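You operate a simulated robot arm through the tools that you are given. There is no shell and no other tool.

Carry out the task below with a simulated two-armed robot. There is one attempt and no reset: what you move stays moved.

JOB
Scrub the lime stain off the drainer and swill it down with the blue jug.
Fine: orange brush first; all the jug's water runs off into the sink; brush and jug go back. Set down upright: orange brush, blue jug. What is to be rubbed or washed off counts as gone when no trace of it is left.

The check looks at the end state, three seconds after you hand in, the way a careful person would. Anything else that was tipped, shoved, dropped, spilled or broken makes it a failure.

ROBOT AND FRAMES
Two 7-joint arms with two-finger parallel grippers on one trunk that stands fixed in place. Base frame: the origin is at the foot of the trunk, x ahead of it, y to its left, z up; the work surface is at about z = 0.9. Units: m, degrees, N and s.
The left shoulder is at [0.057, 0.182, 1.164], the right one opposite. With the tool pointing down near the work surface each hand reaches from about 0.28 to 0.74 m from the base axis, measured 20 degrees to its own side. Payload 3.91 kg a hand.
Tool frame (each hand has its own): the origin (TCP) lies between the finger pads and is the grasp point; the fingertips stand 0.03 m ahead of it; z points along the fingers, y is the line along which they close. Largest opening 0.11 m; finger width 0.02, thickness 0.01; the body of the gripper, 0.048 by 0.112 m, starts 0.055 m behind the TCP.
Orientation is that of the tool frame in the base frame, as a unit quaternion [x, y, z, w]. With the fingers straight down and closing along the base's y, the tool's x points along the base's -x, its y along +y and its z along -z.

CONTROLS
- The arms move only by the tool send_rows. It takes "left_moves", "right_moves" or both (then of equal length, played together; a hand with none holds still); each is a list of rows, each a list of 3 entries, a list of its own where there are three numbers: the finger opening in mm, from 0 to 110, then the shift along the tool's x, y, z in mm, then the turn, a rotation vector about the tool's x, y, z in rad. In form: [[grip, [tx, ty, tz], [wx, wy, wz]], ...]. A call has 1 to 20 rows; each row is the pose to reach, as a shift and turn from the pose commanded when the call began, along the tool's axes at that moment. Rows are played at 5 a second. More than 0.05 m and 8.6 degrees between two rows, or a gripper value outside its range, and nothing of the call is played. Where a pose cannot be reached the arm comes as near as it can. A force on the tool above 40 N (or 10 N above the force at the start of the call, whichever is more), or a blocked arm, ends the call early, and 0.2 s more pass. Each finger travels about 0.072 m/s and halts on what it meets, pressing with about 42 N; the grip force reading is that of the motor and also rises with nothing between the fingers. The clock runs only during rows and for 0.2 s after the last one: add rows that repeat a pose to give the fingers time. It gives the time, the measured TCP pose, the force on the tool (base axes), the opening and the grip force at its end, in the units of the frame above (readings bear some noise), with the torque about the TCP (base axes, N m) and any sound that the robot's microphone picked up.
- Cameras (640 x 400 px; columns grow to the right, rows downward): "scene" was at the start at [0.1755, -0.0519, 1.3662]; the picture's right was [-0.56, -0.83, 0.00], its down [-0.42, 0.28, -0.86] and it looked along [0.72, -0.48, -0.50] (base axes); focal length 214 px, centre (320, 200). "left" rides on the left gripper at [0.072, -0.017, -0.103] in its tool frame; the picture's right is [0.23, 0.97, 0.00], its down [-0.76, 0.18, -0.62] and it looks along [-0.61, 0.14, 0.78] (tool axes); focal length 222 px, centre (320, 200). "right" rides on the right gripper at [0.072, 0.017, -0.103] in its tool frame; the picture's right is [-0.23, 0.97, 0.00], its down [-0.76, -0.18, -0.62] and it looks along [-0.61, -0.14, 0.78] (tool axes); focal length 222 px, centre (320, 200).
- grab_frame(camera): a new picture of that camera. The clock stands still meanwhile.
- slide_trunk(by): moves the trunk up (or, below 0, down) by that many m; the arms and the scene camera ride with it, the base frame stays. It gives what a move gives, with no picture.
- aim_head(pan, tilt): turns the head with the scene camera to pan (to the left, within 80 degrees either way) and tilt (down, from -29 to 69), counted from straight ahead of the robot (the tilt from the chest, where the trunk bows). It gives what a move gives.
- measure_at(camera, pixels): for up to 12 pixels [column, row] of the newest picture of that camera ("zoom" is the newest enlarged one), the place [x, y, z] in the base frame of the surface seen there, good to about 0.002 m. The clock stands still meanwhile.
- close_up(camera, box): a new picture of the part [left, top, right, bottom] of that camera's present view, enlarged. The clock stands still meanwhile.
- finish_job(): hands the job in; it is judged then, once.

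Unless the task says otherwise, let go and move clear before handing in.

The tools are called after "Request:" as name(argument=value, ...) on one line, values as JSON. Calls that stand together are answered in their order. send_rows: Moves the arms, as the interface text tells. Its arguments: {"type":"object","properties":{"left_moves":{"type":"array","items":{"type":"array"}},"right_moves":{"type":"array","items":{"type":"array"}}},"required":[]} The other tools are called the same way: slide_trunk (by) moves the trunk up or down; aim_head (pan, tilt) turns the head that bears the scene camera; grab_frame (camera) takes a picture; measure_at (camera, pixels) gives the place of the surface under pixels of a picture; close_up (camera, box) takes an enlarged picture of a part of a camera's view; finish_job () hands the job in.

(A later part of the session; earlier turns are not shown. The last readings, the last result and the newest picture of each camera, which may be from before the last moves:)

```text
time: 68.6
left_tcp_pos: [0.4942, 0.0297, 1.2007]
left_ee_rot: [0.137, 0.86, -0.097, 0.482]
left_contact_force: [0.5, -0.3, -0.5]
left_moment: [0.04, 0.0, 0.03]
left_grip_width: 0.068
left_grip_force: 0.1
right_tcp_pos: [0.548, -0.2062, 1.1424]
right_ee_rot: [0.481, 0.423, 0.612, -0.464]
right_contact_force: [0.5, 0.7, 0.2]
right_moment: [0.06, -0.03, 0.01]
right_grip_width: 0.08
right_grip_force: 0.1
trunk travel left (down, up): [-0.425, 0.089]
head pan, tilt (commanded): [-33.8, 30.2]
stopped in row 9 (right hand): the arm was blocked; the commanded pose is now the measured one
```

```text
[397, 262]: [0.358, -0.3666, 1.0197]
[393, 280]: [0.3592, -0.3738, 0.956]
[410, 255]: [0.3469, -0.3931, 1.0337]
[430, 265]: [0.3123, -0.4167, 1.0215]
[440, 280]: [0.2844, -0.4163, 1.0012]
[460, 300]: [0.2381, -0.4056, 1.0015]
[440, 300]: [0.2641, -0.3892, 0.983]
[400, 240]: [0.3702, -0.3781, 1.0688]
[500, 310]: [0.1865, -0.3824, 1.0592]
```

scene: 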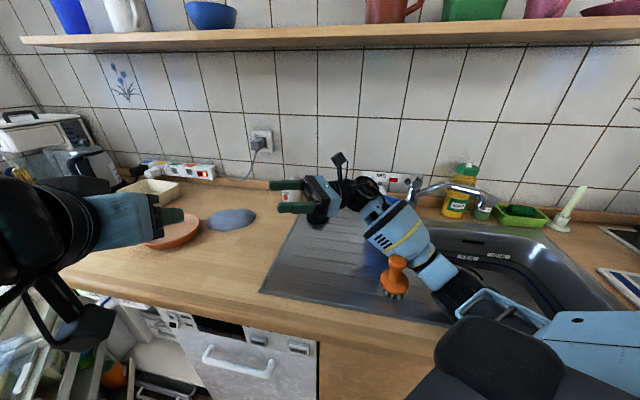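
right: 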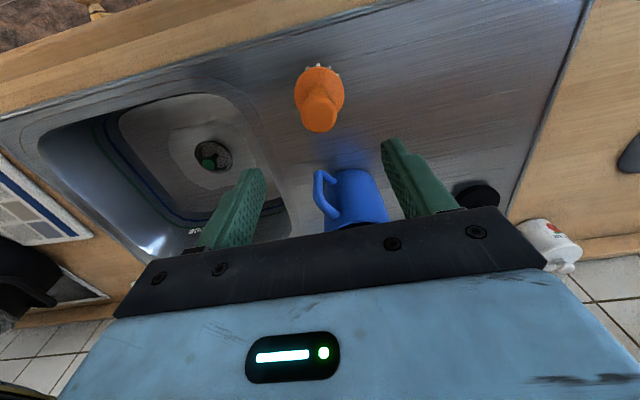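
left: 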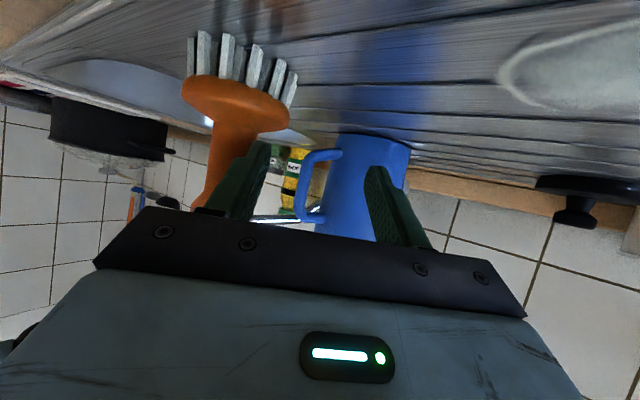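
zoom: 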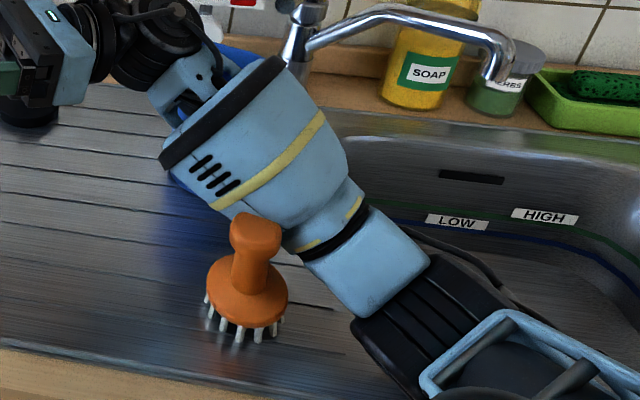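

The tilt itself is fine, but the elbow has sunk to z≈0.98 beside the counter edge and the forearm is close to the jug. I'll retrace the tilt, then raise the trunk so the elbow stays higher.

Request:
send_rows(right_moves=[[80, [-7, -2, 3], [0, -0.12, 0]], [80, [-14, -3, 6], [0, -0.24, 0]], [80, [-20, -5, 9], [0, -0.36, 0]], [80, [-27, -7, 12], [0, -0.48, 0]], [80, [-27, -7, 12], [0, -0.6, 0]], [80, [-27, -7, 12], [0, -0.72, 0]], [80, [-27, -7, 12], [0, -0.84, 0]], [80, [-27, -7, 12], [0, -0.96, 0]], [80, [-27, -7, 12], [0, -0.96, 0]]])

Request:
grab_frame(camera="scene")

Request:
close_up(camera="scene", box=[340, 170, 500, 320])

```text
time: 70.6
left_tcp_pos: [0.4937, 0.0203, 1.204]
left_ee_rot: [0.139, 0.859, -0.094, 0.483]
left_contact_force: [-0.7, 1.3, -0.2]
left_moment: [0.02, -0.02, 0.03]
left_grip_width: 0.0683
left_grip_force: 0.0
right_tcp_pos: [0.5474, -0.192, 1.1106]
right_ee_rot: [0.709, 0.587, 0.319, -0.225]
right_contact_force: [0.2, 0.6, 0.2]
right_moment: [-0.01, 0.02, -0.02]
right_grip_width: 0.0801
right_grip_force: 0.1
trunk travel left (down, up): [-0.425, 0.089]
head pan, tilt (commanded): [-33.8, 30.2]
```

```text
taken
```

scene: 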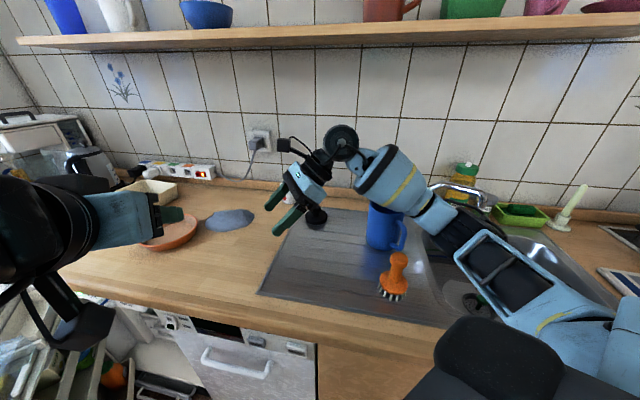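

```text
2.67 times, centred on (420, 245) of scene
```

zoom: 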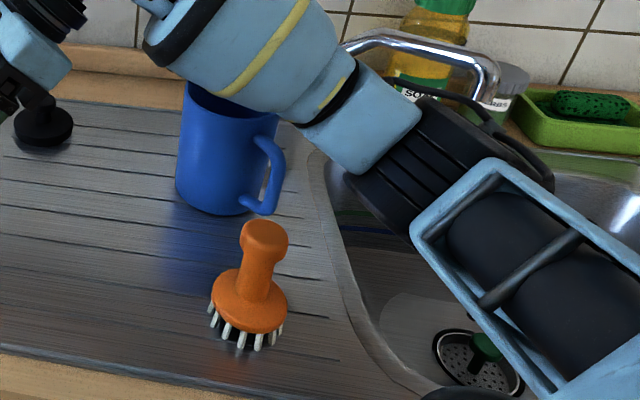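

The brush and jug are unmoved. I'll raise the trunk by 0.085 m so the shoulder and elbow sit higher, then rehearse again.

Request:
slide_trunk(by=0.085)

Request:
grab_frame(camera="scene")

```text
time: 71.8
left_tcp_pos: [0.4961, 0.0208, 1.2872]
left_ee_rot: [0.139, 0.861, -0.094, 0.48]
left_contact_force: [0.6, -0.7, 0.1]
left_moment: [-0.02, 0.01, 0.03]
left_grip_width: 0.0681
left_grip_force: 0.1
right_tcp_pos: [0.5478, -0.1915, 1.1955]
right_ee_rot: [0.708, 0.588, 0.319, -0.227]
right_contact_force: [0.3, 0.2, -0.9]
right_moment: [0.03, -0.02, 0.07]
right_grip_width: 0.0801
right_grip_force: 0.0
trunk travel left (down, up): [-0.51, 0.004]
head pan, tilt (commanded): [-33.8, 30.2]
```

```text
taken
```

scene: 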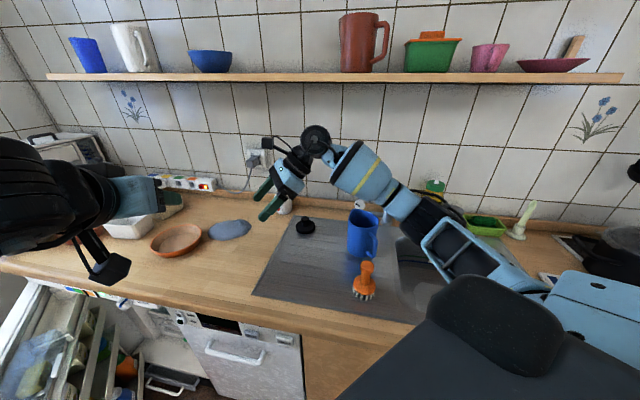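

With the trunk up, I'll repeat the tilt while lowering the TCP to a realistic pouring height of about 1.09.

Request:
send_rows(right_moves=[[80, [-9, -1, 9], [0, 0.12, 0]], [80, [-19, -1, 18], [0, 0.24, 0]], [80, [-28, -2, 27], [0, 0.36, 0]], [80, [-38, -3, 36], [0, 0.48, 0]], [80, [-47, -4, 45], [0, 0.6, 0]], [80, [-57, -4, 54], [0, 0.72, 0]], [80, [-57, -4, 54], [0, 0.72, 0]]])

Request:
grab_frame(camera="scene")

Request:
close_up(camera="scene", box=[310, 180, 470, 320])

```text
time: 73.4
left_tcp_pos: [0.4939, 0.0214, 1.2905]
left_ee_rot: [0.139, 0.859, -0.094, 0.483]
left_contact_force: [-0.1, 0.3, -0.1]
left_moment: [0.04, 0.0, 0.05]
left_grip_width: 0.0681
left_grip_force: 0.1
right_tcp_pos: [0.5481, -0.1937, 1.1197]
right_ee_rot: [0.55, 0.471, 0.549, -0.418]
right_contact_force: [-0.1, -0.5, 0.3]
right_moment: [-0.04, 0.0, 0.0]
right_grip_width: 0.0798
right_grip_force: 0.1
trunk travel left (down, up): [-0.51, 0.004]
head pan, tilt (commanded): [-33.8, 30.2]
```

```text
taken
```

scene: 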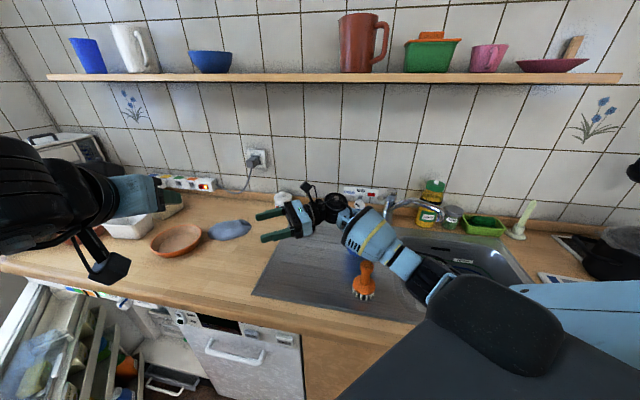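

```text
2.86 times, centred on (390, 250) of scene
```

zoom: 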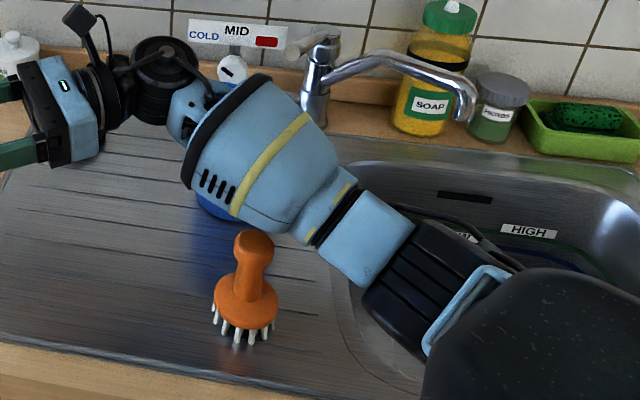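

The tilt is at about 87° without blocking. I'll measure the forearm and elbow heights near the brush and edge.

Request:
measure_at(camera="zoom", pixels=[[280, 220], [330, 260], [360, 280], [400, 340], [380, 310], [250, 190], [440, 290], [240, 240]])

Request:
send_rows(right_moves=[[80, [0, 0, 0], [0, 0.1, 0]], [80, [0, 0, 0], [0, 0.2, 0]], [80, [0, 0, 0], [0, 0.3, 0]], [80, [0, 0, 0], [0, 0.3, 0]]])

Request:
grab_frame(camera="scene")

```text
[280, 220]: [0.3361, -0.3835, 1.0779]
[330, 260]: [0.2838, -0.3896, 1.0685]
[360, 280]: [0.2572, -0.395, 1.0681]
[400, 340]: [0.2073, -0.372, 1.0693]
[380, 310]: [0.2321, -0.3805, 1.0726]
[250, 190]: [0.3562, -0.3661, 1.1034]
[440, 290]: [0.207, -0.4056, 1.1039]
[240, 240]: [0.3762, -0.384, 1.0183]
```

```text
time: 74.4
left_tcp_pos: [0.4879, 0.0218, 1.2952]
left_ee_rot: [0.139, 0.858, -0.094, 0.485]
left_contact_force: [-0.9, -0.1, 0.5]
left_moment: [0.0, -0.01, -0.03]
left_grip_width: 0.0682
left_grip_force: 0.1
right_tcp_pos: [0.5439, -0.1953, 1.1345]
right_ee_rot: [0.456, 0.41, 0.631, -0.476]
right_contact_force: [0.6, -0.7, -0.5]
right_moment: [0.02, -0.02, -0.01]
right_grip_width: 0.0801
right_grip_force: 0.0
trunk travel left (down, up): [-0.51, 0.004]
head pan, tilt (commanded): [-33.8, 30.2]
```

```text
taken
```

scene: 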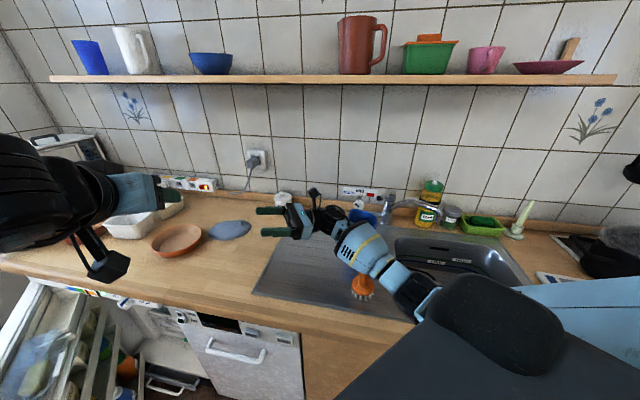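

The forearm now overlaps the brush's knob in view and the body leaned slightly, so it may be pressing on something. I'll reverse at once.

Request:
send_rows(right_moves=[[80, [-8, 0, 0], [0, -0.1, 0]], [80, [-14, 0, 0], [0, -0.2, 0]], [80, [-14, 0, 0], [0, -0.32, 0]], [80, [-14, 0, 0], [0, -0.44, 0]], [80, [-7, 0, -7], [0, -0.56, 0]], [80, [0, 0, -14], [0, -0.68, 0]], [80, [8, 0, -21], [0, -0.8, 0]], [80, [8, 0, -21], [0, -0.8, 0]]])

Request:
grab_frame(camera="scene")

Request:
close_up(camera="scene", box=[310, 180, 470, 320])

```text
time: 76.2
left_tcp_pos: [0.4959, 0.022, 1.2892]
left_ee_rot: [0.14, 0.86, -0.094, 0.482]
left_contact_force: [0.2, 0.2, 0.5]
left_moment: [0.01, 0.0, 0.03]
left_grip_width: 0.0681
left_grip_force: 0.0
right_tcp_pos: [0.5436, -0.215, 1.1209]
right_ee_rot: [0.67, 0.559, 0.394, -0.288]
right_contact_force: [-1.0, -0.2, -0.6]
right_moment: [0.0, 0.0, -0.01]
right_grip_width: 0.0798
right_grip_force: 0.0
trunk travel left (down, up): [-0.51, 0.004]
head pan, tilt (commanded): [-33.8, 30.2]
```

```text
taken
```

scene: 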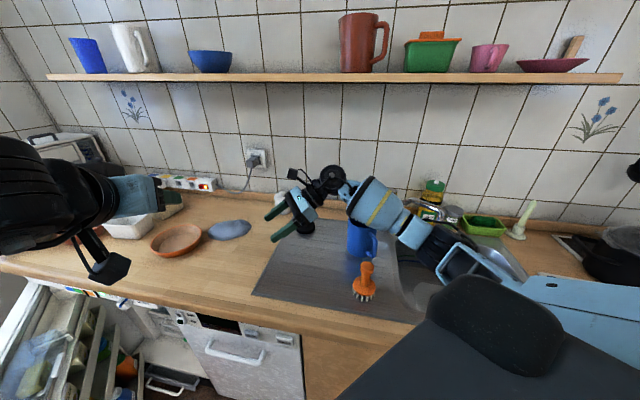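

```text
2.86 times, centred on (390, 250) of scene
```

zoom: 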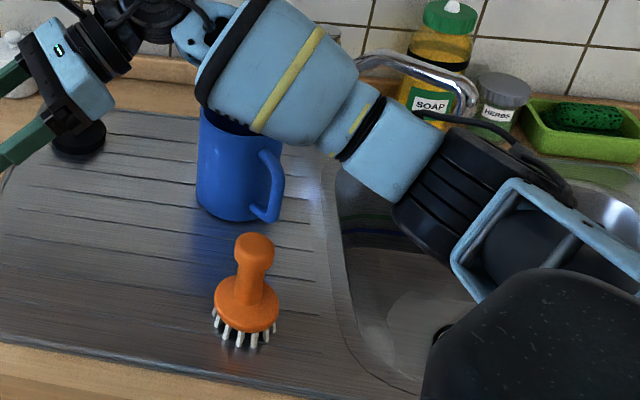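

Brush and jug are still upright and in place. I'll swing the hand's heading outward (fingers toward about 104°) so the arm is more extended and the elbow rides higher, then try the tilt again.

Request:
send_rows(right_moves=[[80, [4, -5, 6], [0.104, 0.007, -0.064]], [80, [9, -10, 13], [0.208, 0.013, -0.128]], [80, [13, -15, 19], [0.312, 0.02, -0.192]], [80, [17, -21, 26], [0.416, 0.026, -0.256]], [80, [17, -21, 26], [0.416, 0.026, -0.256]]])

Request:
grab_frame(camera="scene")

```text
time: 77.4
left_tcp_pos: [0.4941, 0.0203, 1.2891]
left_ee_rot: [0.14, 0.86, -0.094, 0.482]
left_contact_force: [-0.5, -0.9, -0.1]
left_moment: [-0.02, -0.01, 0.0]
left_grip_width: 0.0681
left_grip_force: 0.2
right_tcp_pos: [0.5298, -0.1806, 1.1216]
right_ee_rot: [0.513, 0.706, 0.313, -0.375]
right_contact_force: [0.4, -0.5, 0.3]
right_moment: [0.02, 0.02, -0.01]
right_grip_width: 0.08
right_grip_force: 0.1
trunk travel left (down, up): [-0.51, 0.004]
head pan, tilt (commanded): [-33.8, 30.2]
```

```text
taken
```

scene: 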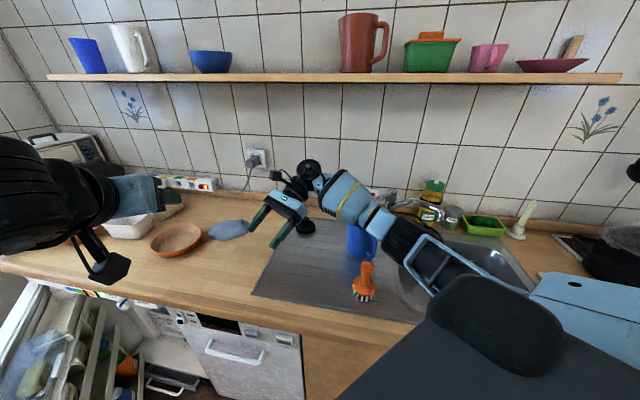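

Heading is 104° at tilt 58°. Now tilt further in steps, watching the left hand's reading for any lean of the body.

Request:
send_rows(right_moves=[[80, [0, 0, 0], [0, 0.12, 0]], [80, [0, 0, 0], [0, 0.24, 0]], [80, [0, 0, 0], [0, 0.36, 0]], [80, [0, 0, 0], [0, 0.48, 0]], [80, [0, 0, 0], [0, 0.48, 0]]])

Request:
close_up(camera="scene", box=[250, 150, 490, 330])

```text
time: 78.6
left_tcp_pos: [0.4933, 0.0212, 1.289]
left_ee_rot: [0.139, 0.86, -0.093, 0.482]
left_contact_force: [0.2, 0.4, 0.3]
left_moment: [0.0, 0.03, -0.01]
left_grip_width: 0.0678
left_grip_force: 0.2
right_tcp_pos: [0.5292, -0.1797, 1.1213]
right_ee_rot: [0.424, 0.596, 0.427, -0.532]
right_contact_force: [-0.1, -0.4, -0.2]
right_moment: [0.0, -0.02, -0.04]
right_grip_width: 0.0802
right_grip_force: 0.1
trunk travel left (down, up): [-0.51, 0.004]
head pan, tilt (commanded): [-33.8, 30.2]
```

```text
2.22 times, centred on (370, 240) of scene
```

zoom: 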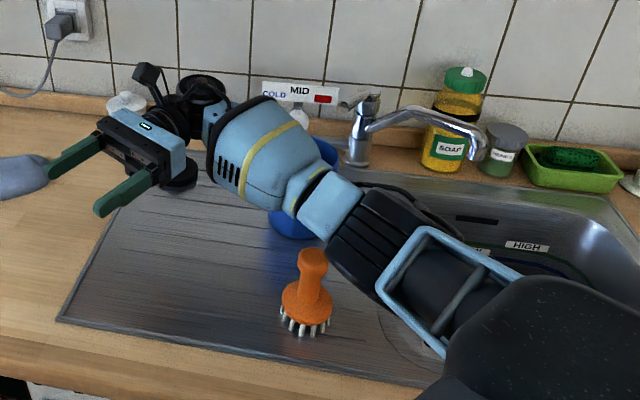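

Tilt is about 86° with no lean, and the forearm clears the brush well. On to about 102°.

Request:
send_rows(right_moves=[[80, [0, 0, 0], [0, 0.09, 0]], [80, [0, 0, 0], [0, 0.18, 0]], [80, [0, 0, 0], [0, 0.27, 0]], [80, [0, 0, 0], [0, 0.27, 0]]])

Request:
close_up(camera="scene", box=[250, 150, 490, 330])

Request:
measure_at(camera="zoom", pixels=[[320, 250], [340, 280], [390, 320], [290, 215], [370, 300], [420, 350], [250, 200]])

```text
time: 79.6
left_tcp_pos: [0.4931, 0.0202, 1.2894]
left_ee_rot: [0.139, 0.86, -0.094, 0.483]
left_contact_force: [-0.4, 0.0, 0.0]
left_moment: [0.02, -0.02, -0.04]
left_grip_width: 0.068
left_grip_force: 0.1
right_tcp_pos: [0.5286, -0.1808, 1.1206]
right_ee_rot: [-0.364, -0.519, -0.48, 0.607]
right_contact_force: [0.4, 0.4, -0.5]
right_moment: [-0.01, 0.0, 0.01]
right_grip_width: 0.0801
right_grip_force: 0.0
trunk travel left (down, up): [-0.51, 0.004]
head pan, tilt (commanded): [-33.8, 30.2]
```

```text
2.22 times, centred on (370, 240) of scene
```

zoom: 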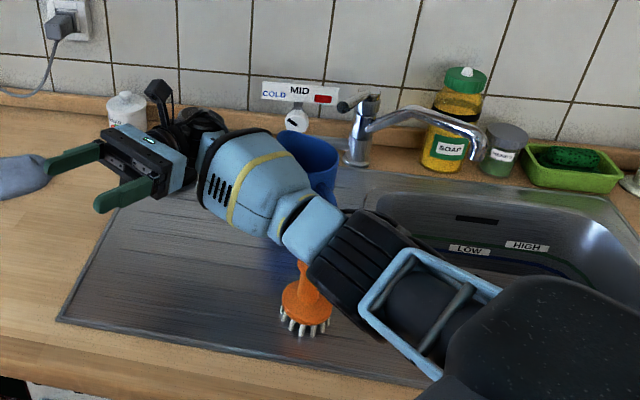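

```text
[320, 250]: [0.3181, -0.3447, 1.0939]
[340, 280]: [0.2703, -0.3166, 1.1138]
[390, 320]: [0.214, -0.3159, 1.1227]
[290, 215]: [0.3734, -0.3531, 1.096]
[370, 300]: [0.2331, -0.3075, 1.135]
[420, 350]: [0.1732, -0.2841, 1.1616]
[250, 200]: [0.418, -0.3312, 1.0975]
```

The full tilt to 102° works at TCP z≈1.12 with the forearm clear (z≥1.09). The pour is feasible, so I'll return the hand to vertical and go look at the jug.

Request:
send_rows(right_moves=[[80, [4, 0, 1], [0, -0.12, 0]], [80, [8, 0, 2], [0, -0.24, 0]], [80, [12, 1, 2], [0, -0.36, 0]], [80, [16, 1, 3], [0, -0.48, 0]], [80, [20, 1, 4], [0, -0.6, 0]], [80, [24, 1, 5], [0, -0.72, 0]], [80, [28, 1, 6], [0, -0.84, 0]], [80, [32, 2, 6], [0, -0.96, 0]], [80, [36, 2, 7], [0, -1.08, 0]], [80, [40, 2, 8], [0, -1.2, 0]], [80, [44, 2, 9], [0, -1.32, 0]], [80, [48, 2, 10], [0, -1.44, 0]], [80, [52, 3, 11], [0, -1.56, 0]], [80, [56, 3, 11], [0, -1.68, 0]], [80, [59, 3, 12], [0, -1.78, 0]], [80, [59, 3, 12], [0, -1.78, 0]]])

Request:
grab_frame(camera="scene")

```text
time: 83.0
left_tcp_pos: [0.4949, 0.0214, 1.2882]
left_ee_rot: [0.138, 0.86, -0.093, 0.483]
left_contact_force: [-0.6, -0.6, -0.4]
left_moment: [-0.03, -0.01, 0.01]
left_grip_width: 0.0679
left_grip_force: 0.0
right_tcp_pos: [0.5279, -0.1803, 1.1815]
right_ee_rot: [0.602, 0.798, 0.018, 0.021]
right_contact_force: [-0.4, 0.5, -0.2]
right_moment: [0.0, -0.01, -0.01]
right_grip_width: 0.0804
right_grip_force: 0.0
trunk travel left (down, up): [-0.51, 0.004]
head pan, tilt (commanded): [-33.8, 30.2]
```

```text
taken
```

scene: 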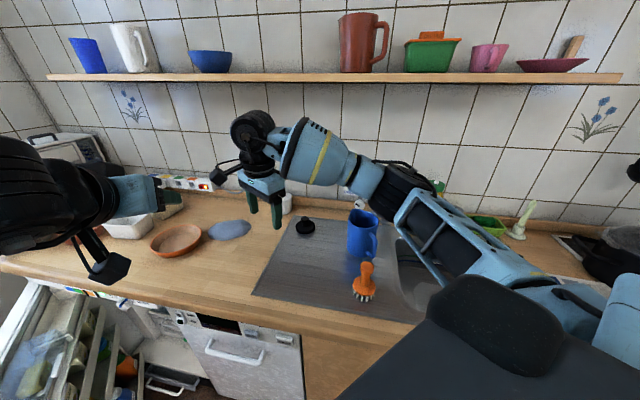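

The hand is nearly vertical again with a 3° roll error. I'll move it over the jug at z≈1.16 with heading -16° (spout and handle in the tilt plane), correcting the roll on the way.

Request:
send_rows(right_moves=[[100, [-28, -10, 2], [0.005, 0, -0.092]], [110, [-57, -20, 3], [0.01, 0, -0.184]], [110, [-85, -30, 5], [0.015, 0, -0.276]], [110, [-114, -41, 7], [0.02, 0, -0.368]], [110, [-142, -51, 9], [0.025, 0, -0.46]], [110, [-171, -61, 10], [0.03, 0, -0.552]], [110, [-199, -71, 12], [0.035, 0, -0.644]], [110, [-228, -81, 14], [0.04, 0, -0.736]], [110, [-256, -91, 16], [0.045, 0, -0.828]], [110, [-285, -101, 17], [0.05, 0, -0.92]], [110, [-313, -111, 19], [0.054, 0, -1.012]], [110, [-313, -111, 19], [0.054, 0, -1.012]]])

Request:
grab_frame(camera="right")

Request:
grab_frame(camera="scene")

```text
time: 85.6
left_tcp_pos: [0.4956, 0.0202, 1.2889]
left_ee_rot: [0.139, 0.86, -0.094, 0.482]
left_contact_force: [-0.2, -0.3, -0.8]
left_moment: [0.02, -0.03, 0.01]
left_grip_width: 0.0679
left_grip_force: 0.0
right_tcp_pos: [0.5064, -0.5119, 1.1596]
right_ee_rot: [0.139, 0.99, -0.014, 0.012]
right_contact_force: [0.2, 0.6, 0.1]
right_moment: [0.02, 0.02, 0.01]
right_grip_width: 0.11
right_grip_force: 0.0
trunk travel left (down, up): [-0.51, 0.004]
head pan, tilt (commanded): [-33.8, 30.2]
```

```text
taken
```

right: 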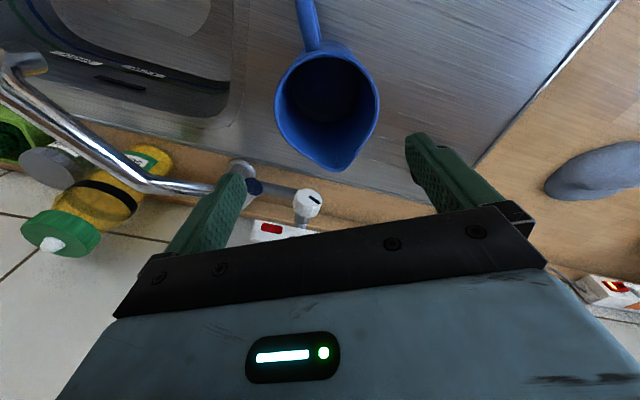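

```text
taken
```

scene: 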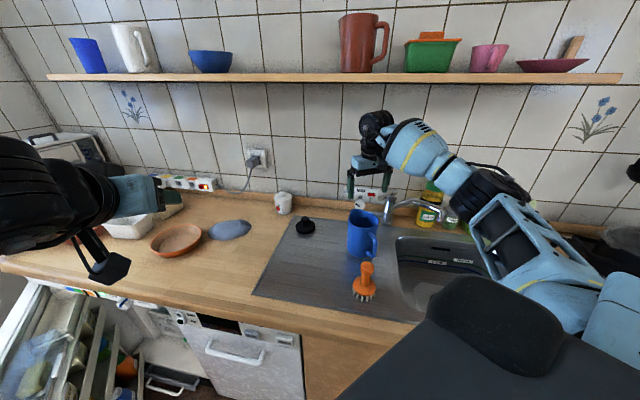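

The wrist view shows the jug from above with its handle at (310,25) and spout at (335,168). I'll zoom in and measure its rim precisely.

Request:
close_up(camera="right", box=[240, 0, 420, 190])

Request:
measure_at(camera="right", pixels=[[277, 100], [379, 100], [335, 168], [300, 60], [352, 58], [290, 135], [368, 140], [325, 56], [310, 10], [316, 45], [325, 100], [280, 80]])

```text
2.11 times, centred on (330, 95) of right
```

zoom: 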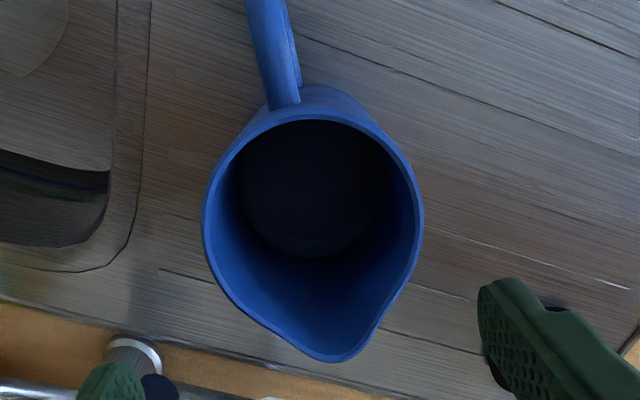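

```text
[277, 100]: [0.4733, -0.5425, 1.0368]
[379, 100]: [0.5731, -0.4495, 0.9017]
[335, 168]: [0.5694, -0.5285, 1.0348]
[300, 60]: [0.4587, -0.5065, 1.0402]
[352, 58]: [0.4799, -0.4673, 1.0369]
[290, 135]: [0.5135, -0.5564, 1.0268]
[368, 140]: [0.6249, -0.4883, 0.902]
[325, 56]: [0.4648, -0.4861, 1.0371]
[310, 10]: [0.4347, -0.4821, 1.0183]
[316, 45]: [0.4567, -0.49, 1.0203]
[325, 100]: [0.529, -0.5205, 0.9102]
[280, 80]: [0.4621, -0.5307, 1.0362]
```

The inside measures z≈0.910 at its floor, so I need to know whether there's water in it. I'll zoom into the interior.

Request:
close_up(camera="right", box=[275, 50, 385, 170])

Request:
measure_at(camera="right", pixels=[[305, 85], [325, 75], [345, 85], [300, 100], [345, 105], [325, 118], [325, 125], [325, 135], [325, 145], [360, 110], [295, 115], [350, 95]])

```text
3.33 times, centred on (330, 110) of right
```

zoom: 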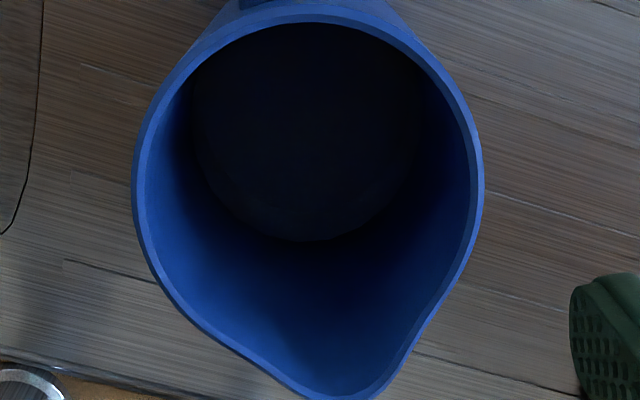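

```text
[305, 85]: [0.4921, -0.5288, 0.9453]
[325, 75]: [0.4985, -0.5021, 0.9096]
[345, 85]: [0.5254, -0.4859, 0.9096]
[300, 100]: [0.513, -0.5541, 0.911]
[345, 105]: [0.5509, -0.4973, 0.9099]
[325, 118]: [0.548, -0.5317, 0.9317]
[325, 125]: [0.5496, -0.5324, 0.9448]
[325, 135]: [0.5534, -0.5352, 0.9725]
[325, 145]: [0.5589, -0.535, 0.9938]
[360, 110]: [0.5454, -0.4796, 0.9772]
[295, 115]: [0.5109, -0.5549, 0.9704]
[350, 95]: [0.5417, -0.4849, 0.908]
```

The jug's body is a circle of about 0.05 radius centred at (0.508, -0.508) with its spout heading -19°, and the inside is too dark to see water, so its weight will tell. I'll correct the hand's small tilt and yaw and centre on the jug.

Request:
send_rows(right_moves=[[110, [0, 2, 0], [-0.012, 0.014, 0.026]], [110, [0, 4, 0], [-0.024, 0.028, 0.052]], [110, [0, 4, 0], [-0.024, 0.028, 0.052]], [110, [0, 4, 0], [-0.024, 0.028, 0.052]]])

Request:
grab_frame(camera="right")

```text
time: 86.6
left_tcp_pos: [0.4944, 0.0216, 1.2893]
left_ee_rot: [0.14, 0.86, -0.094, 0.481]
left_contact_force: [-0.4, 0.1, -0.1]
left_moment: [-0.03, 0.04, 0.0]
left_grip_width: 0.0683
left_grip_force: 0.0
right_tcp_pos: [0.5092, -0.5076, 1.1596]
right_ee_rot: [0.167, 0.986, 0.001, 0.0]
right_contact_force: [0.4, 0.5, -0.1]
right_moment: [0.01, 0.01, 0.02]
right_grip_width: 0.1099
right_grip_force: 0.1
trunk travel left (down, up): [-0.51, 0.004]
head pan, tilt (commanded): [-33.8, 30.2]
```

```text
taken
```

right: 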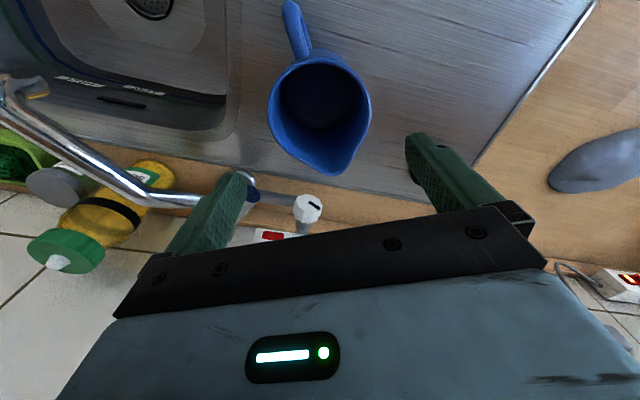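

The hand is vertical with heading -19°. I'll verify the lateral centring with rim points from this view.

Request:
measure_at(camera="right", pixels=[[271, 108], [369, 100], [273, 95], [366, 90], [275, 120], [368, 112], [290, 70], [350, 72], [333, 172], [295, 20], [318, 52]])

Request:
close_up(camera="scene", box=[310, 130, 430, 270])

```text
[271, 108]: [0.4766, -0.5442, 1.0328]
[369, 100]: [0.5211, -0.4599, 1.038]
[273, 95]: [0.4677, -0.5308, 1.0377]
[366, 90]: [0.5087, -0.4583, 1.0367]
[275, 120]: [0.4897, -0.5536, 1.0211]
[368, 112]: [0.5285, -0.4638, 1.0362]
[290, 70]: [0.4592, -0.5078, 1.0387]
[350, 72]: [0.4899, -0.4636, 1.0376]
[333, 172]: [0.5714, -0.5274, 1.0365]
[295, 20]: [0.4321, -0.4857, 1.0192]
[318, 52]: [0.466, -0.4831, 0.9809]
```

```text
2.86 times, centred on (370, 200) of scene
```

zoom: 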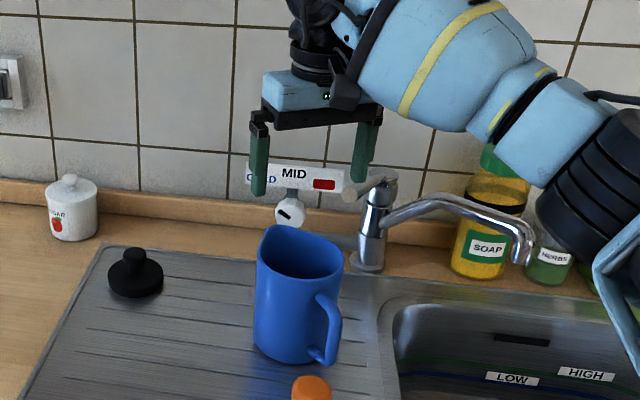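

The jug is centred to within 1 mm along the closing line (width about 0.099, 5 mm clearance each side). I'll check the tap's position relative to my gripper's path before descending.

Request:
measure_at(camera="zoom", pixels=[[378, 200], [370, 240], [375, 185], [350, 195], [400, 215], [440, 200], [500, 215], [525, 240], [290, 212]])

Request:
send_rows(right_moves=[[110, [0, 0, 20], [0, 0, 0]], [110, [0, 0, 40], [0, 0, 0]], [110, [0, 0, 60], [0, 0, 0]], [110, [0, 0, 80], [0, 0, 0]], [110, [0, 0, 80], [0, 0, 0]]])

Request:
grab_frame(camera="right")

Request:
close_up(camera="scene", box=[310, 130, 430, 270])

```text
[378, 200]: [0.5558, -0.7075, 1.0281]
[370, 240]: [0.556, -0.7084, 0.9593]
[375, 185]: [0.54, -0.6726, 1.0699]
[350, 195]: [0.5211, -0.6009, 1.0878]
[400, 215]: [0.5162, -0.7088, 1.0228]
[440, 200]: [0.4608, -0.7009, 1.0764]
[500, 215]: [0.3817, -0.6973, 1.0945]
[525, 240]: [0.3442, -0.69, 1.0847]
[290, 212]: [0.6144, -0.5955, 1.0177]
```

```text
time: 87.8
left_tcp_pos: [0.495, 0.0213, 1.2895]
left_ee_rot: [0.139, 0.86, -0.094, 0.482]
left_contact_force: [-0.5, 1.0, 0.3]
left_moment: [0.01, 0.03, 0.0]
left_grip_width: 0.0679
left_grip_force: 0.0
right_tcp_pos: [0.5119, -0.5085, 1.0782]
right_ee_rot: [0.166, 0.986, 0.0, 0.001]
right_contact_force: [0.4, 0.5, -0.5]
right_moment: [-0.01, -0.01, -0.01]
right_grip_width: 0.1099
right_grip_force: 0.0
trunk travel left (down, up): [-0.51, 0.004]
head pan, tilt (commanded): [-33.8, 30.2]
```

```text
taken
```

right: 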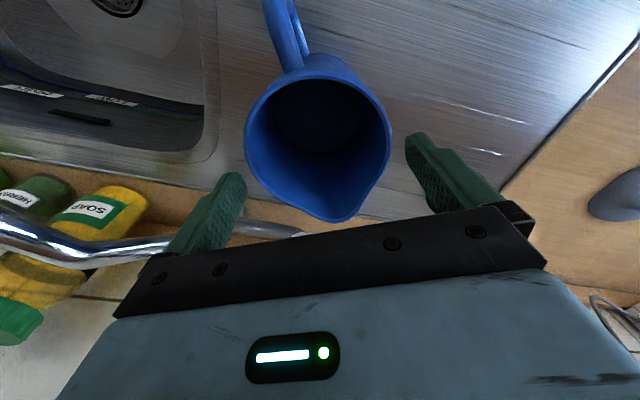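

```text
2.86 times, centred on (370, 200) of scene
```

zoom: 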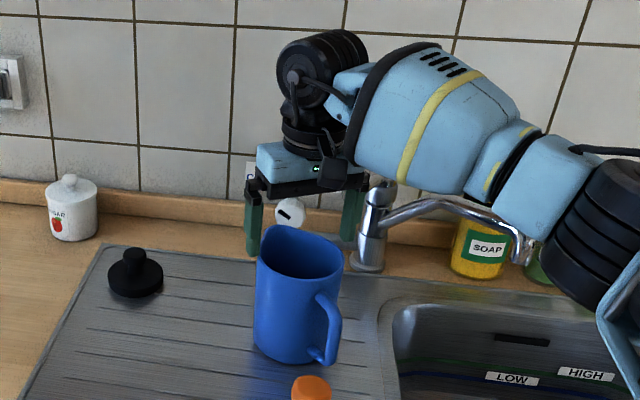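

The tap's lever tip sits at (0.521, -0.601, 1.088), about 2 cm outside my gripper's body, so I must keep clear of it. I'll measure the forearm's underside near the tap before lowering the rest.

Request:
measure_at(camera="zoom", pixels=[[430, 185], [460, 190], [400, 180], [500, 215], [540, 230], [355, 165], [365, 130], [385, 190]])

Request:
close_up(camera="right", box=[120, 120, 320, 280])

```text
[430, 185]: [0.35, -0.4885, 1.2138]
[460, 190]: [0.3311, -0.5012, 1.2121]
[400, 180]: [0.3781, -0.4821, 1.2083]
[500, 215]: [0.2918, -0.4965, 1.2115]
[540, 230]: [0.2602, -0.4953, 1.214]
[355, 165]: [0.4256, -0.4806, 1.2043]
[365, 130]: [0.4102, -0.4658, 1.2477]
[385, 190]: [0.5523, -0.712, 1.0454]
```

```text
2.50 times, centred on (220, 200) of right
```

zoom: 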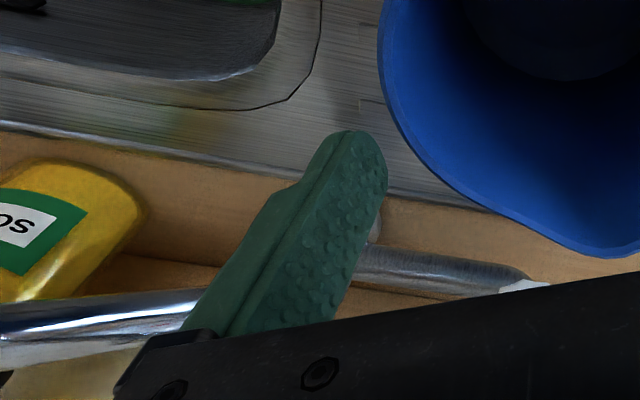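

The forearm is well clear (underside z≈1.21 at x≤0.43). I'll check how far the lever's tip reaches toward the gripper.

Request:
measure_at(camera="right", pixels=[[285, 229], [292, 232], [298, 234], [302, 236], [270, 226], [255, 222], [245, 218]])

```text
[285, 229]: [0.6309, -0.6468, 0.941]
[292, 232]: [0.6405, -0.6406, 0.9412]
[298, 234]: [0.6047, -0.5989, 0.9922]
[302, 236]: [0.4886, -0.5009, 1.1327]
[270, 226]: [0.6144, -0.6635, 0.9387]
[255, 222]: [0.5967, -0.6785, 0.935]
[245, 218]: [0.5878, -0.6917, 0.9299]
```

The lever tip stays about 3 cm outside the gripper, so descending is safe. Going down to z≈0.992 around the jug.

Request:
send_rows(right_moves=[[110, [0, 0, 15], [0, 0, 0]], [110, [0, 0, 30], [0, 0, 0]], [110, [0, 0, 45], [0, 0, 0]], [110, [0, 0, 60], [0, 0, 0]], [110, [0, 0, 74], [0, 0, 0]], [110, [0, 0, 85], [0, 0, 0]], [110, [0, 0, 85], [0, 0, 0]]])

Request:
grab_frame(camera="right")

Request:
close_up(camera="scene", box=[310, 130, 430, 270])

```text
time: 89.4
left_tcp_pos: [0.4947, 0.0215, 1.2889]
left_ee_rot: [0.14, 0.86, -0.094, 0.482]
left_contact_force: [-0.4, 0.4, 0.4]
left_moment: [0.0, 0.02, -0.01]
left_grip_width: 0.0677
left_grip_force: 0.1
right_tcp_pos: [0.5112, -0.5051, 0.9952]
right_ee_rot: [0.166, 0.986, 0.0, 0.0]
right_contact_force: [0.8, -0.2, -0.8]
right_moment: [0.0, -0.02, 0.04]
right_grip_width: 0.1101
right_grip_force: 0.1
trunk travel left (down, up): [-0.51, 0.004]
head pan, tilt (commanded): [-33.8, 30.2]
```

```text
taken
```

right: 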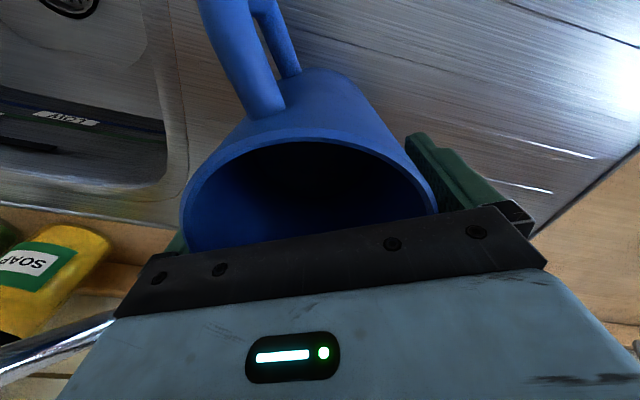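

```text
2.86 times, centred on (370, 200) of scene
```

zoom: 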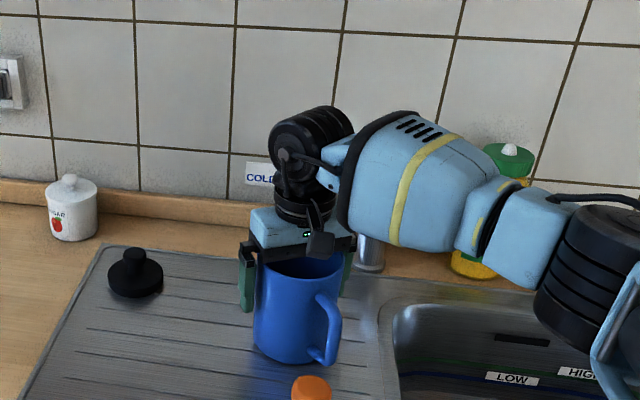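

The fingers straddle the jug with no contact force. Closing on the body.

Request:
send_rows(right_moves=[[106, [0, 0, 0], [0, 0, 0]], [102, [0, 0, 0], [0, 0, 0]], [98, [0, 0, 0], [0, 0, 0]], [90, [0, 0, 0], [0, 0, 0]], [70, [0, 0, 0], [0, 0, 0]], [60, [0, 0, 0], [0, 0, 0]], [60, [0, 0, 0], [0, 0, 0]]])

Request:
grab_frame(camera="right")

```text
time: 91.0
left_tcp_pos: [0.4947, 0.0212, 1.2895]
left_ee_rot: [0.139, 0.86, -0.094, 0.482]
left_contact_force: [-0.1, 0.2, -0.7]
left_moment: [-0.02, 0.0, -0.02]
left_grip_width: 0.0682
left_grip_force: 0.0
right_tcp_pos: [0.5103, -0.5057, 0.995]
right_ee_rot: [0.166, 0.986, 0.001, 0.0]
right_contact_force: [-0.1, -1.4, 0.7]
right_moment: [0.05, 0.03, 0.0]
right_grip_width: 0.0993
right_grip_force: 41.9
trunk travel left (down, up): [-0.51, 0.004]
head pan, tilt (commanded): [-33.8, 30.2]
```

```text
taken
```

right: 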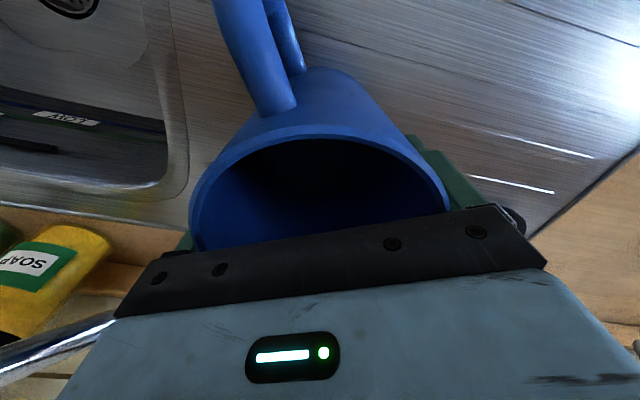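

Gripped at 99.3 mm. I'll lift slowly by 25 mm and read the weight to see whether there's water in it.

Request:
send_rows(right_moves=[[60, [0, 0, -4], [0, 0, 0]], [60, [0, 0, -8], [0, 0, 0]], [60, [0, 0, -13], [0, 0, 0]], [60, [0, 0, -19], [0, 0, 0]], [60, [0, 0, -25], [0, 0, 0]], [60, [0, 0, -25], [0, 0, 0]], [60, [0, 0, -25], [0, 0, 0]]])

Request:
close_up(camera="scene", box=[310, 130, 430, 270])

Request:
grab_frame(camera="right")

```text
time: 92.6
left_tcp_pos: [0.4949, 0.0208, 1.2888]
left_ee_rot: [0.138, 0.861, -0.093, 0.481]
left_contact_force: [-0.5, -0.7, 0.9]
left_moment: [-0.01, -0.01, -0.01]
left_grip_width: 0.068
left_grip_force: 0.1
right_tcp_pos: [0.5092, -0.5076, 1.0204]
right_ee_rot: [0.167, 0.986, 0.001, 0.0]
right_contact_force: [-0.9, -1.0, -4.3]
right_moment: [-0.03, -0.02, -0.01]
right_grip_width: 0.0994
right_grip_force: 41.6
trunk travel left (down, up): [-0.51, 0.004]
head pan, tilt (commanded): [-33.8, 30.2]
```

```text
2.86 times, centred on (370, 200) of scene
```

zoom: 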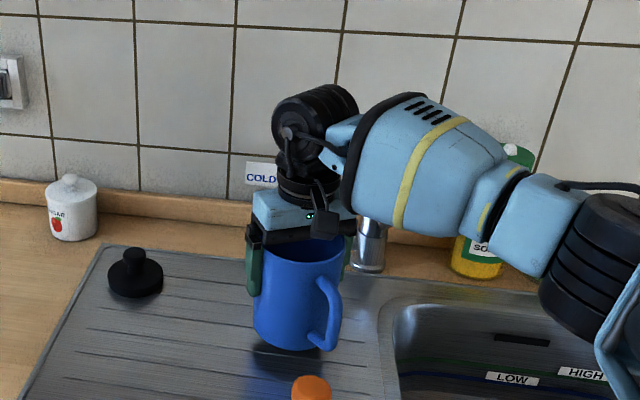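

```text
taken
```

right: 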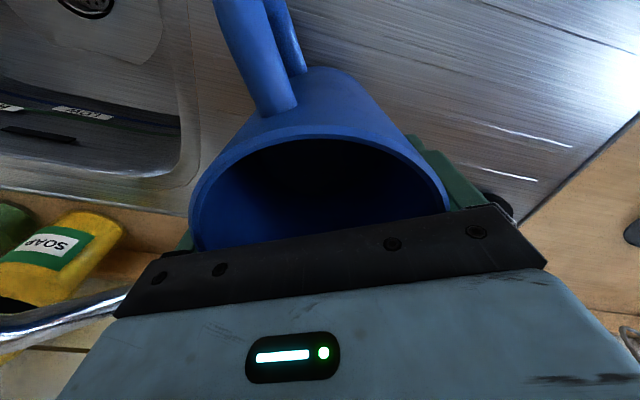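

The jug lifts cleanly and weighs about 4.3 N in hand. I'll carry it upright to the pouring spot beside the former stain, yawing so the spout heads -76°, as rehearsed.

Request:
send_rows(right_moves=[[60, [0, 0, -20], [0, 0, 0]], [60, [0, 0, -40], [0, 0, 0]], [60, [6, 21, -60], [0, 0, 0.066]], [60, [12, 42, -70], [0, 0, 0.132]], [60, [18, 63, -80], [0, 0, 0.198]], [60, [23, 84, -80], [0, 0, 0.264]], [60, [29, 105, -80], [0, 0, 0.33]], [60, [35, 126, -80], [0, 0, 0.396]], [60, [41, 147, -80], [0, 0, 0.462]], [60, [47, 169, -80], [0, 0, 0.528]], [60, [53, 190, -80], [0, 0, 0.594]], [60, [59, 211, -80], [0, 0, 0.66]], [60, [65, 232, -80], [0, 0, 0.726]], [60, [70, 253, -80], [0, 0, 0.792]], [60, [76, 274, -80], [0, 0, 0.858]], [60, [82, 295, -80], [0, 0, 0.924]], [60, [88, 316, -80], [0, 0, 0.99]], [60, [88, 316, -80], [0, 0, 0.99]], [60, [88, 316, -80], [0, 0, 0.99]]])

Request:
grab_frame(camera="scene")

Request:
grab_frame(camera="right")

```text
time: 96.6
left_tcp_pos: [0.4957, 0.0213, 1.2886]
left_ee_rot: [0.139, 0.86, -0.094, 0.482]
left_contact_force: [0.3, 0.4, -0.6]
left_moment: [-0.03, 0.0, 0.01]
left_grip_width: 0.068
left_grip_force: 0.0
right_tcp_pos: [0.5304, -0.1799, 1.0992]
right_ee_rot: [0.614, 0.789, 0.0, 0.0]
right_contact_force: [-0.5, 1.8, -4.2]
right_moment: [-0.02, -0.03, -0.04]
right_grip_width: 0.0993
right_grip_force: 42.1
trunk travel left (down, up): [-0.51, 0.004]
head pan, tilt (commanded): [-33.8, 30.2]
```

```text
taken
```

scene: 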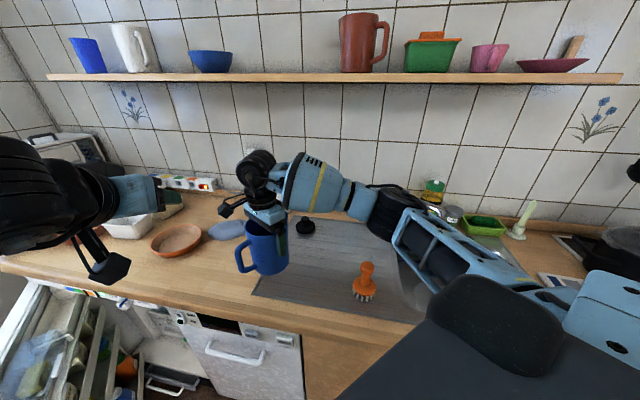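

```text
taken
```

right: 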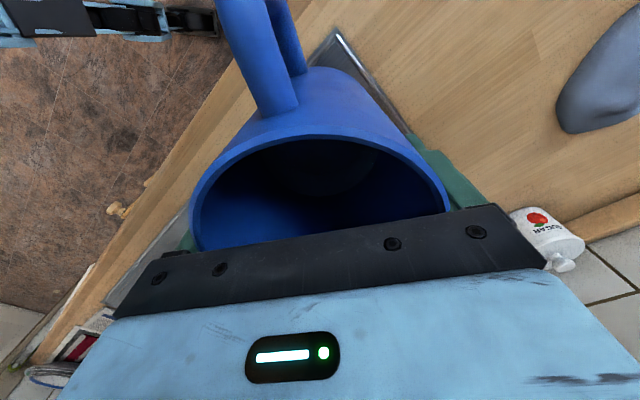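

The jug hangs over the drainer's corner with the spout toward the former stain, and the load is steady at about 4.2 N. I'll tilt slowly to 45° while lowering to z≈1.06, then look.

Request:
send_rows(right_moves=[[60, [0, 0, 5], [0, 0.1, 0]], [60, [0, 0, 10], [0, 0.2, 0]], [60, [0, 0, 15], [0, 0.3, 0]], [60, [0, 0, 20], [0, 0.4, 0]], [60, [0, 0, 25], [0, 0.5, 0]], [60, [0, 0, 30], [0, 0.6, 0]], [60, [0, 0, 35], [0, 0.7, 0]], [60, [0, 0, 40], [0, 0.79, 0]], [60, [0, 0, 40], [0, 0.79, 0]]])

Request:
grab_frame(camera="right")

Request:
close_up(camera="scene", box=[200, 150, 420, 330])

```text
time: 98.6
left_tcp_pos: [0.4941, 0.0227, 1.2888]
left_ee_rot: [0.139, 0.86, -0.094, 0.482]
left_contact_force: [0.7, -0.3, -0.6]
left_moment: [0.06, 0.0, -0.01]
left_grip_width: 0.0682
left_grip_force: 0.2
right_tcp_pos: [0.5282, -0.1796, 1.0582]
right_ee_rot: [0.567, 0.728, 0.238, -0.304]
right_contact_force: [0.9, -0.3, -4.1]
right_moment: [-0.08, 0.02, -0.01]
right_grip_width: 0.0991
right_grip_force: 42.1
trunk travel left (down, up): [-0.51, 0.004]
head pan, tilt (commanded): [-33.8, 30.2]
```

```text
taken
```

right: 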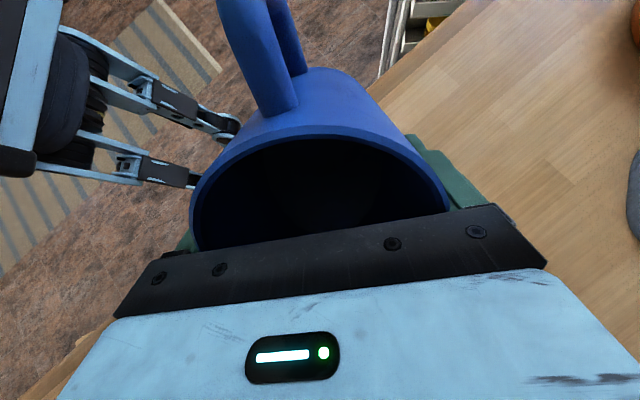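

```text
2.22 times, centred on (310, 240) of scene
```

zoom: 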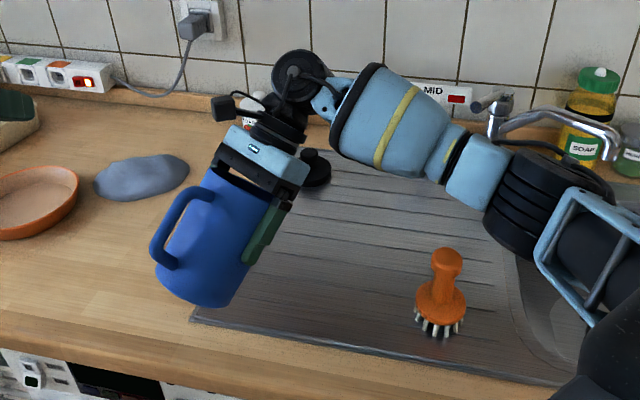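

At 45° the load is unchanged (4.1 N) and nothing has run out yet. I'll tilt on slowly to about 70°.

Request:
send_rows(right_moves=[[60, [0, 0, 0], [0, 0.055, 0]], [60, [0, 0, 0], [0, 0.11, 0]], [60, [0, 0, 0], [0, 0.165, 0]], [60, [0, 0, 0], [0, 0.22, 0]], [60, [0, 0, 0], [0, 0.275, 0]], [60, [0, 0, 0], [0, 0.33, 0]], [60, [0, 0, 0], [0, 0.385, 0]], [60, [0, 0, 0], [0, 0.44, 0]], [60, [0, 0, 0], [0, 0.44, 0]]])

Request:
grab_frame(camera="right")

Request:
close_up(camera="scene", box=[200, 150, 420, 330])

```text
time: 100.6
left_tcp_pos: [0.493, 0.0209, 1.2906]
left_ee_rot: [0.139, 0.86, -0.094, 0.483]
left_contact_force: [0.7, -0.3, 0.3]
left_moment: [0.04, 0.0, -0.01]
left_grip_width: 0.0681
left_grip_force: 0.2
right_tcp_pos: [0.5289, -0.1803, 1.0602]
right_ee_rot: [0.501, 0.644, 0.356, -0.455]
right_contact_force: [1.3, 0.5, -2.5]
right_moment: [-0.11, -0.06, -0.01]
right_grip_width: 0.099
right_grip_force: 42.2
trunk travel left (down, up): [-0.51, 0.004]
head pan, tilt (commanded): [-33.8, 30.2]
```

```text
taken
```

right: 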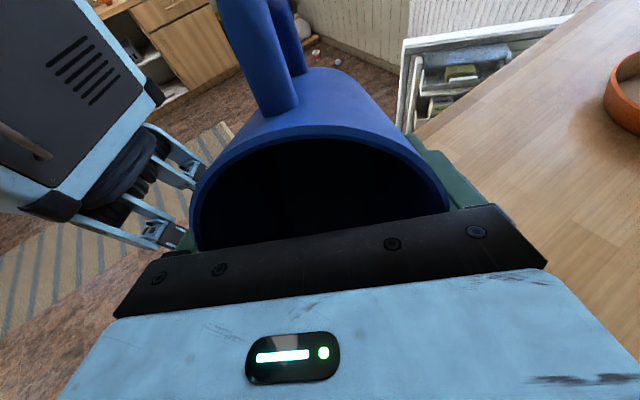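

```text
2.22 times, centred on (310, 240) of scene
```

zoom: 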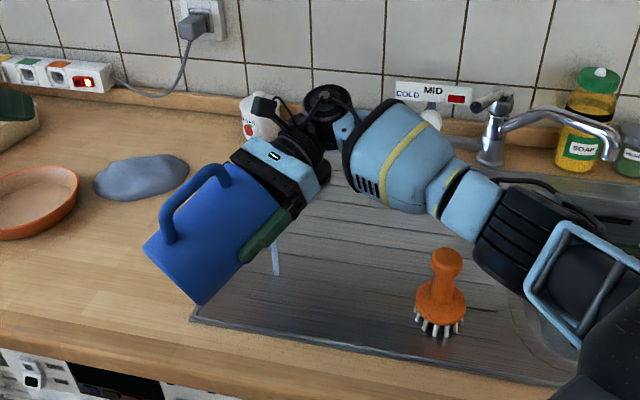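

Water is running: there's a pale stream at zoom (276,258) and the load has dropped to 2.5 N. I'll check where it lands while the clock stands still.

Request:
measure_at(camera="zoom", pixels=[[276, 250], [277, 262], [277, 273], [278, 282], [300, 290], [330, 280]])

Request:
close_up(camera="scene", box=[270, 210, 420, 320])

```text
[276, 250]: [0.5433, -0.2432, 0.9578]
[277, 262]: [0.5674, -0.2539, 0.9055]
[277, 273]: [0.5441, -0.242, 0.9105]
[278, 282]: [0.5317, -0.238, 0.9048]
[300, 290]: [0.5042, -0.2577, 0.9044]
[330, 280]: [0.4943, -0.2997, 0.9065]
```

```text
3.64 times, centred on (345, 265) of scene
```

zoom: 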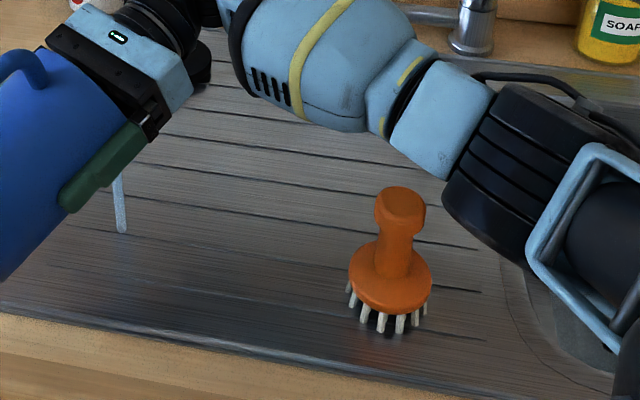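

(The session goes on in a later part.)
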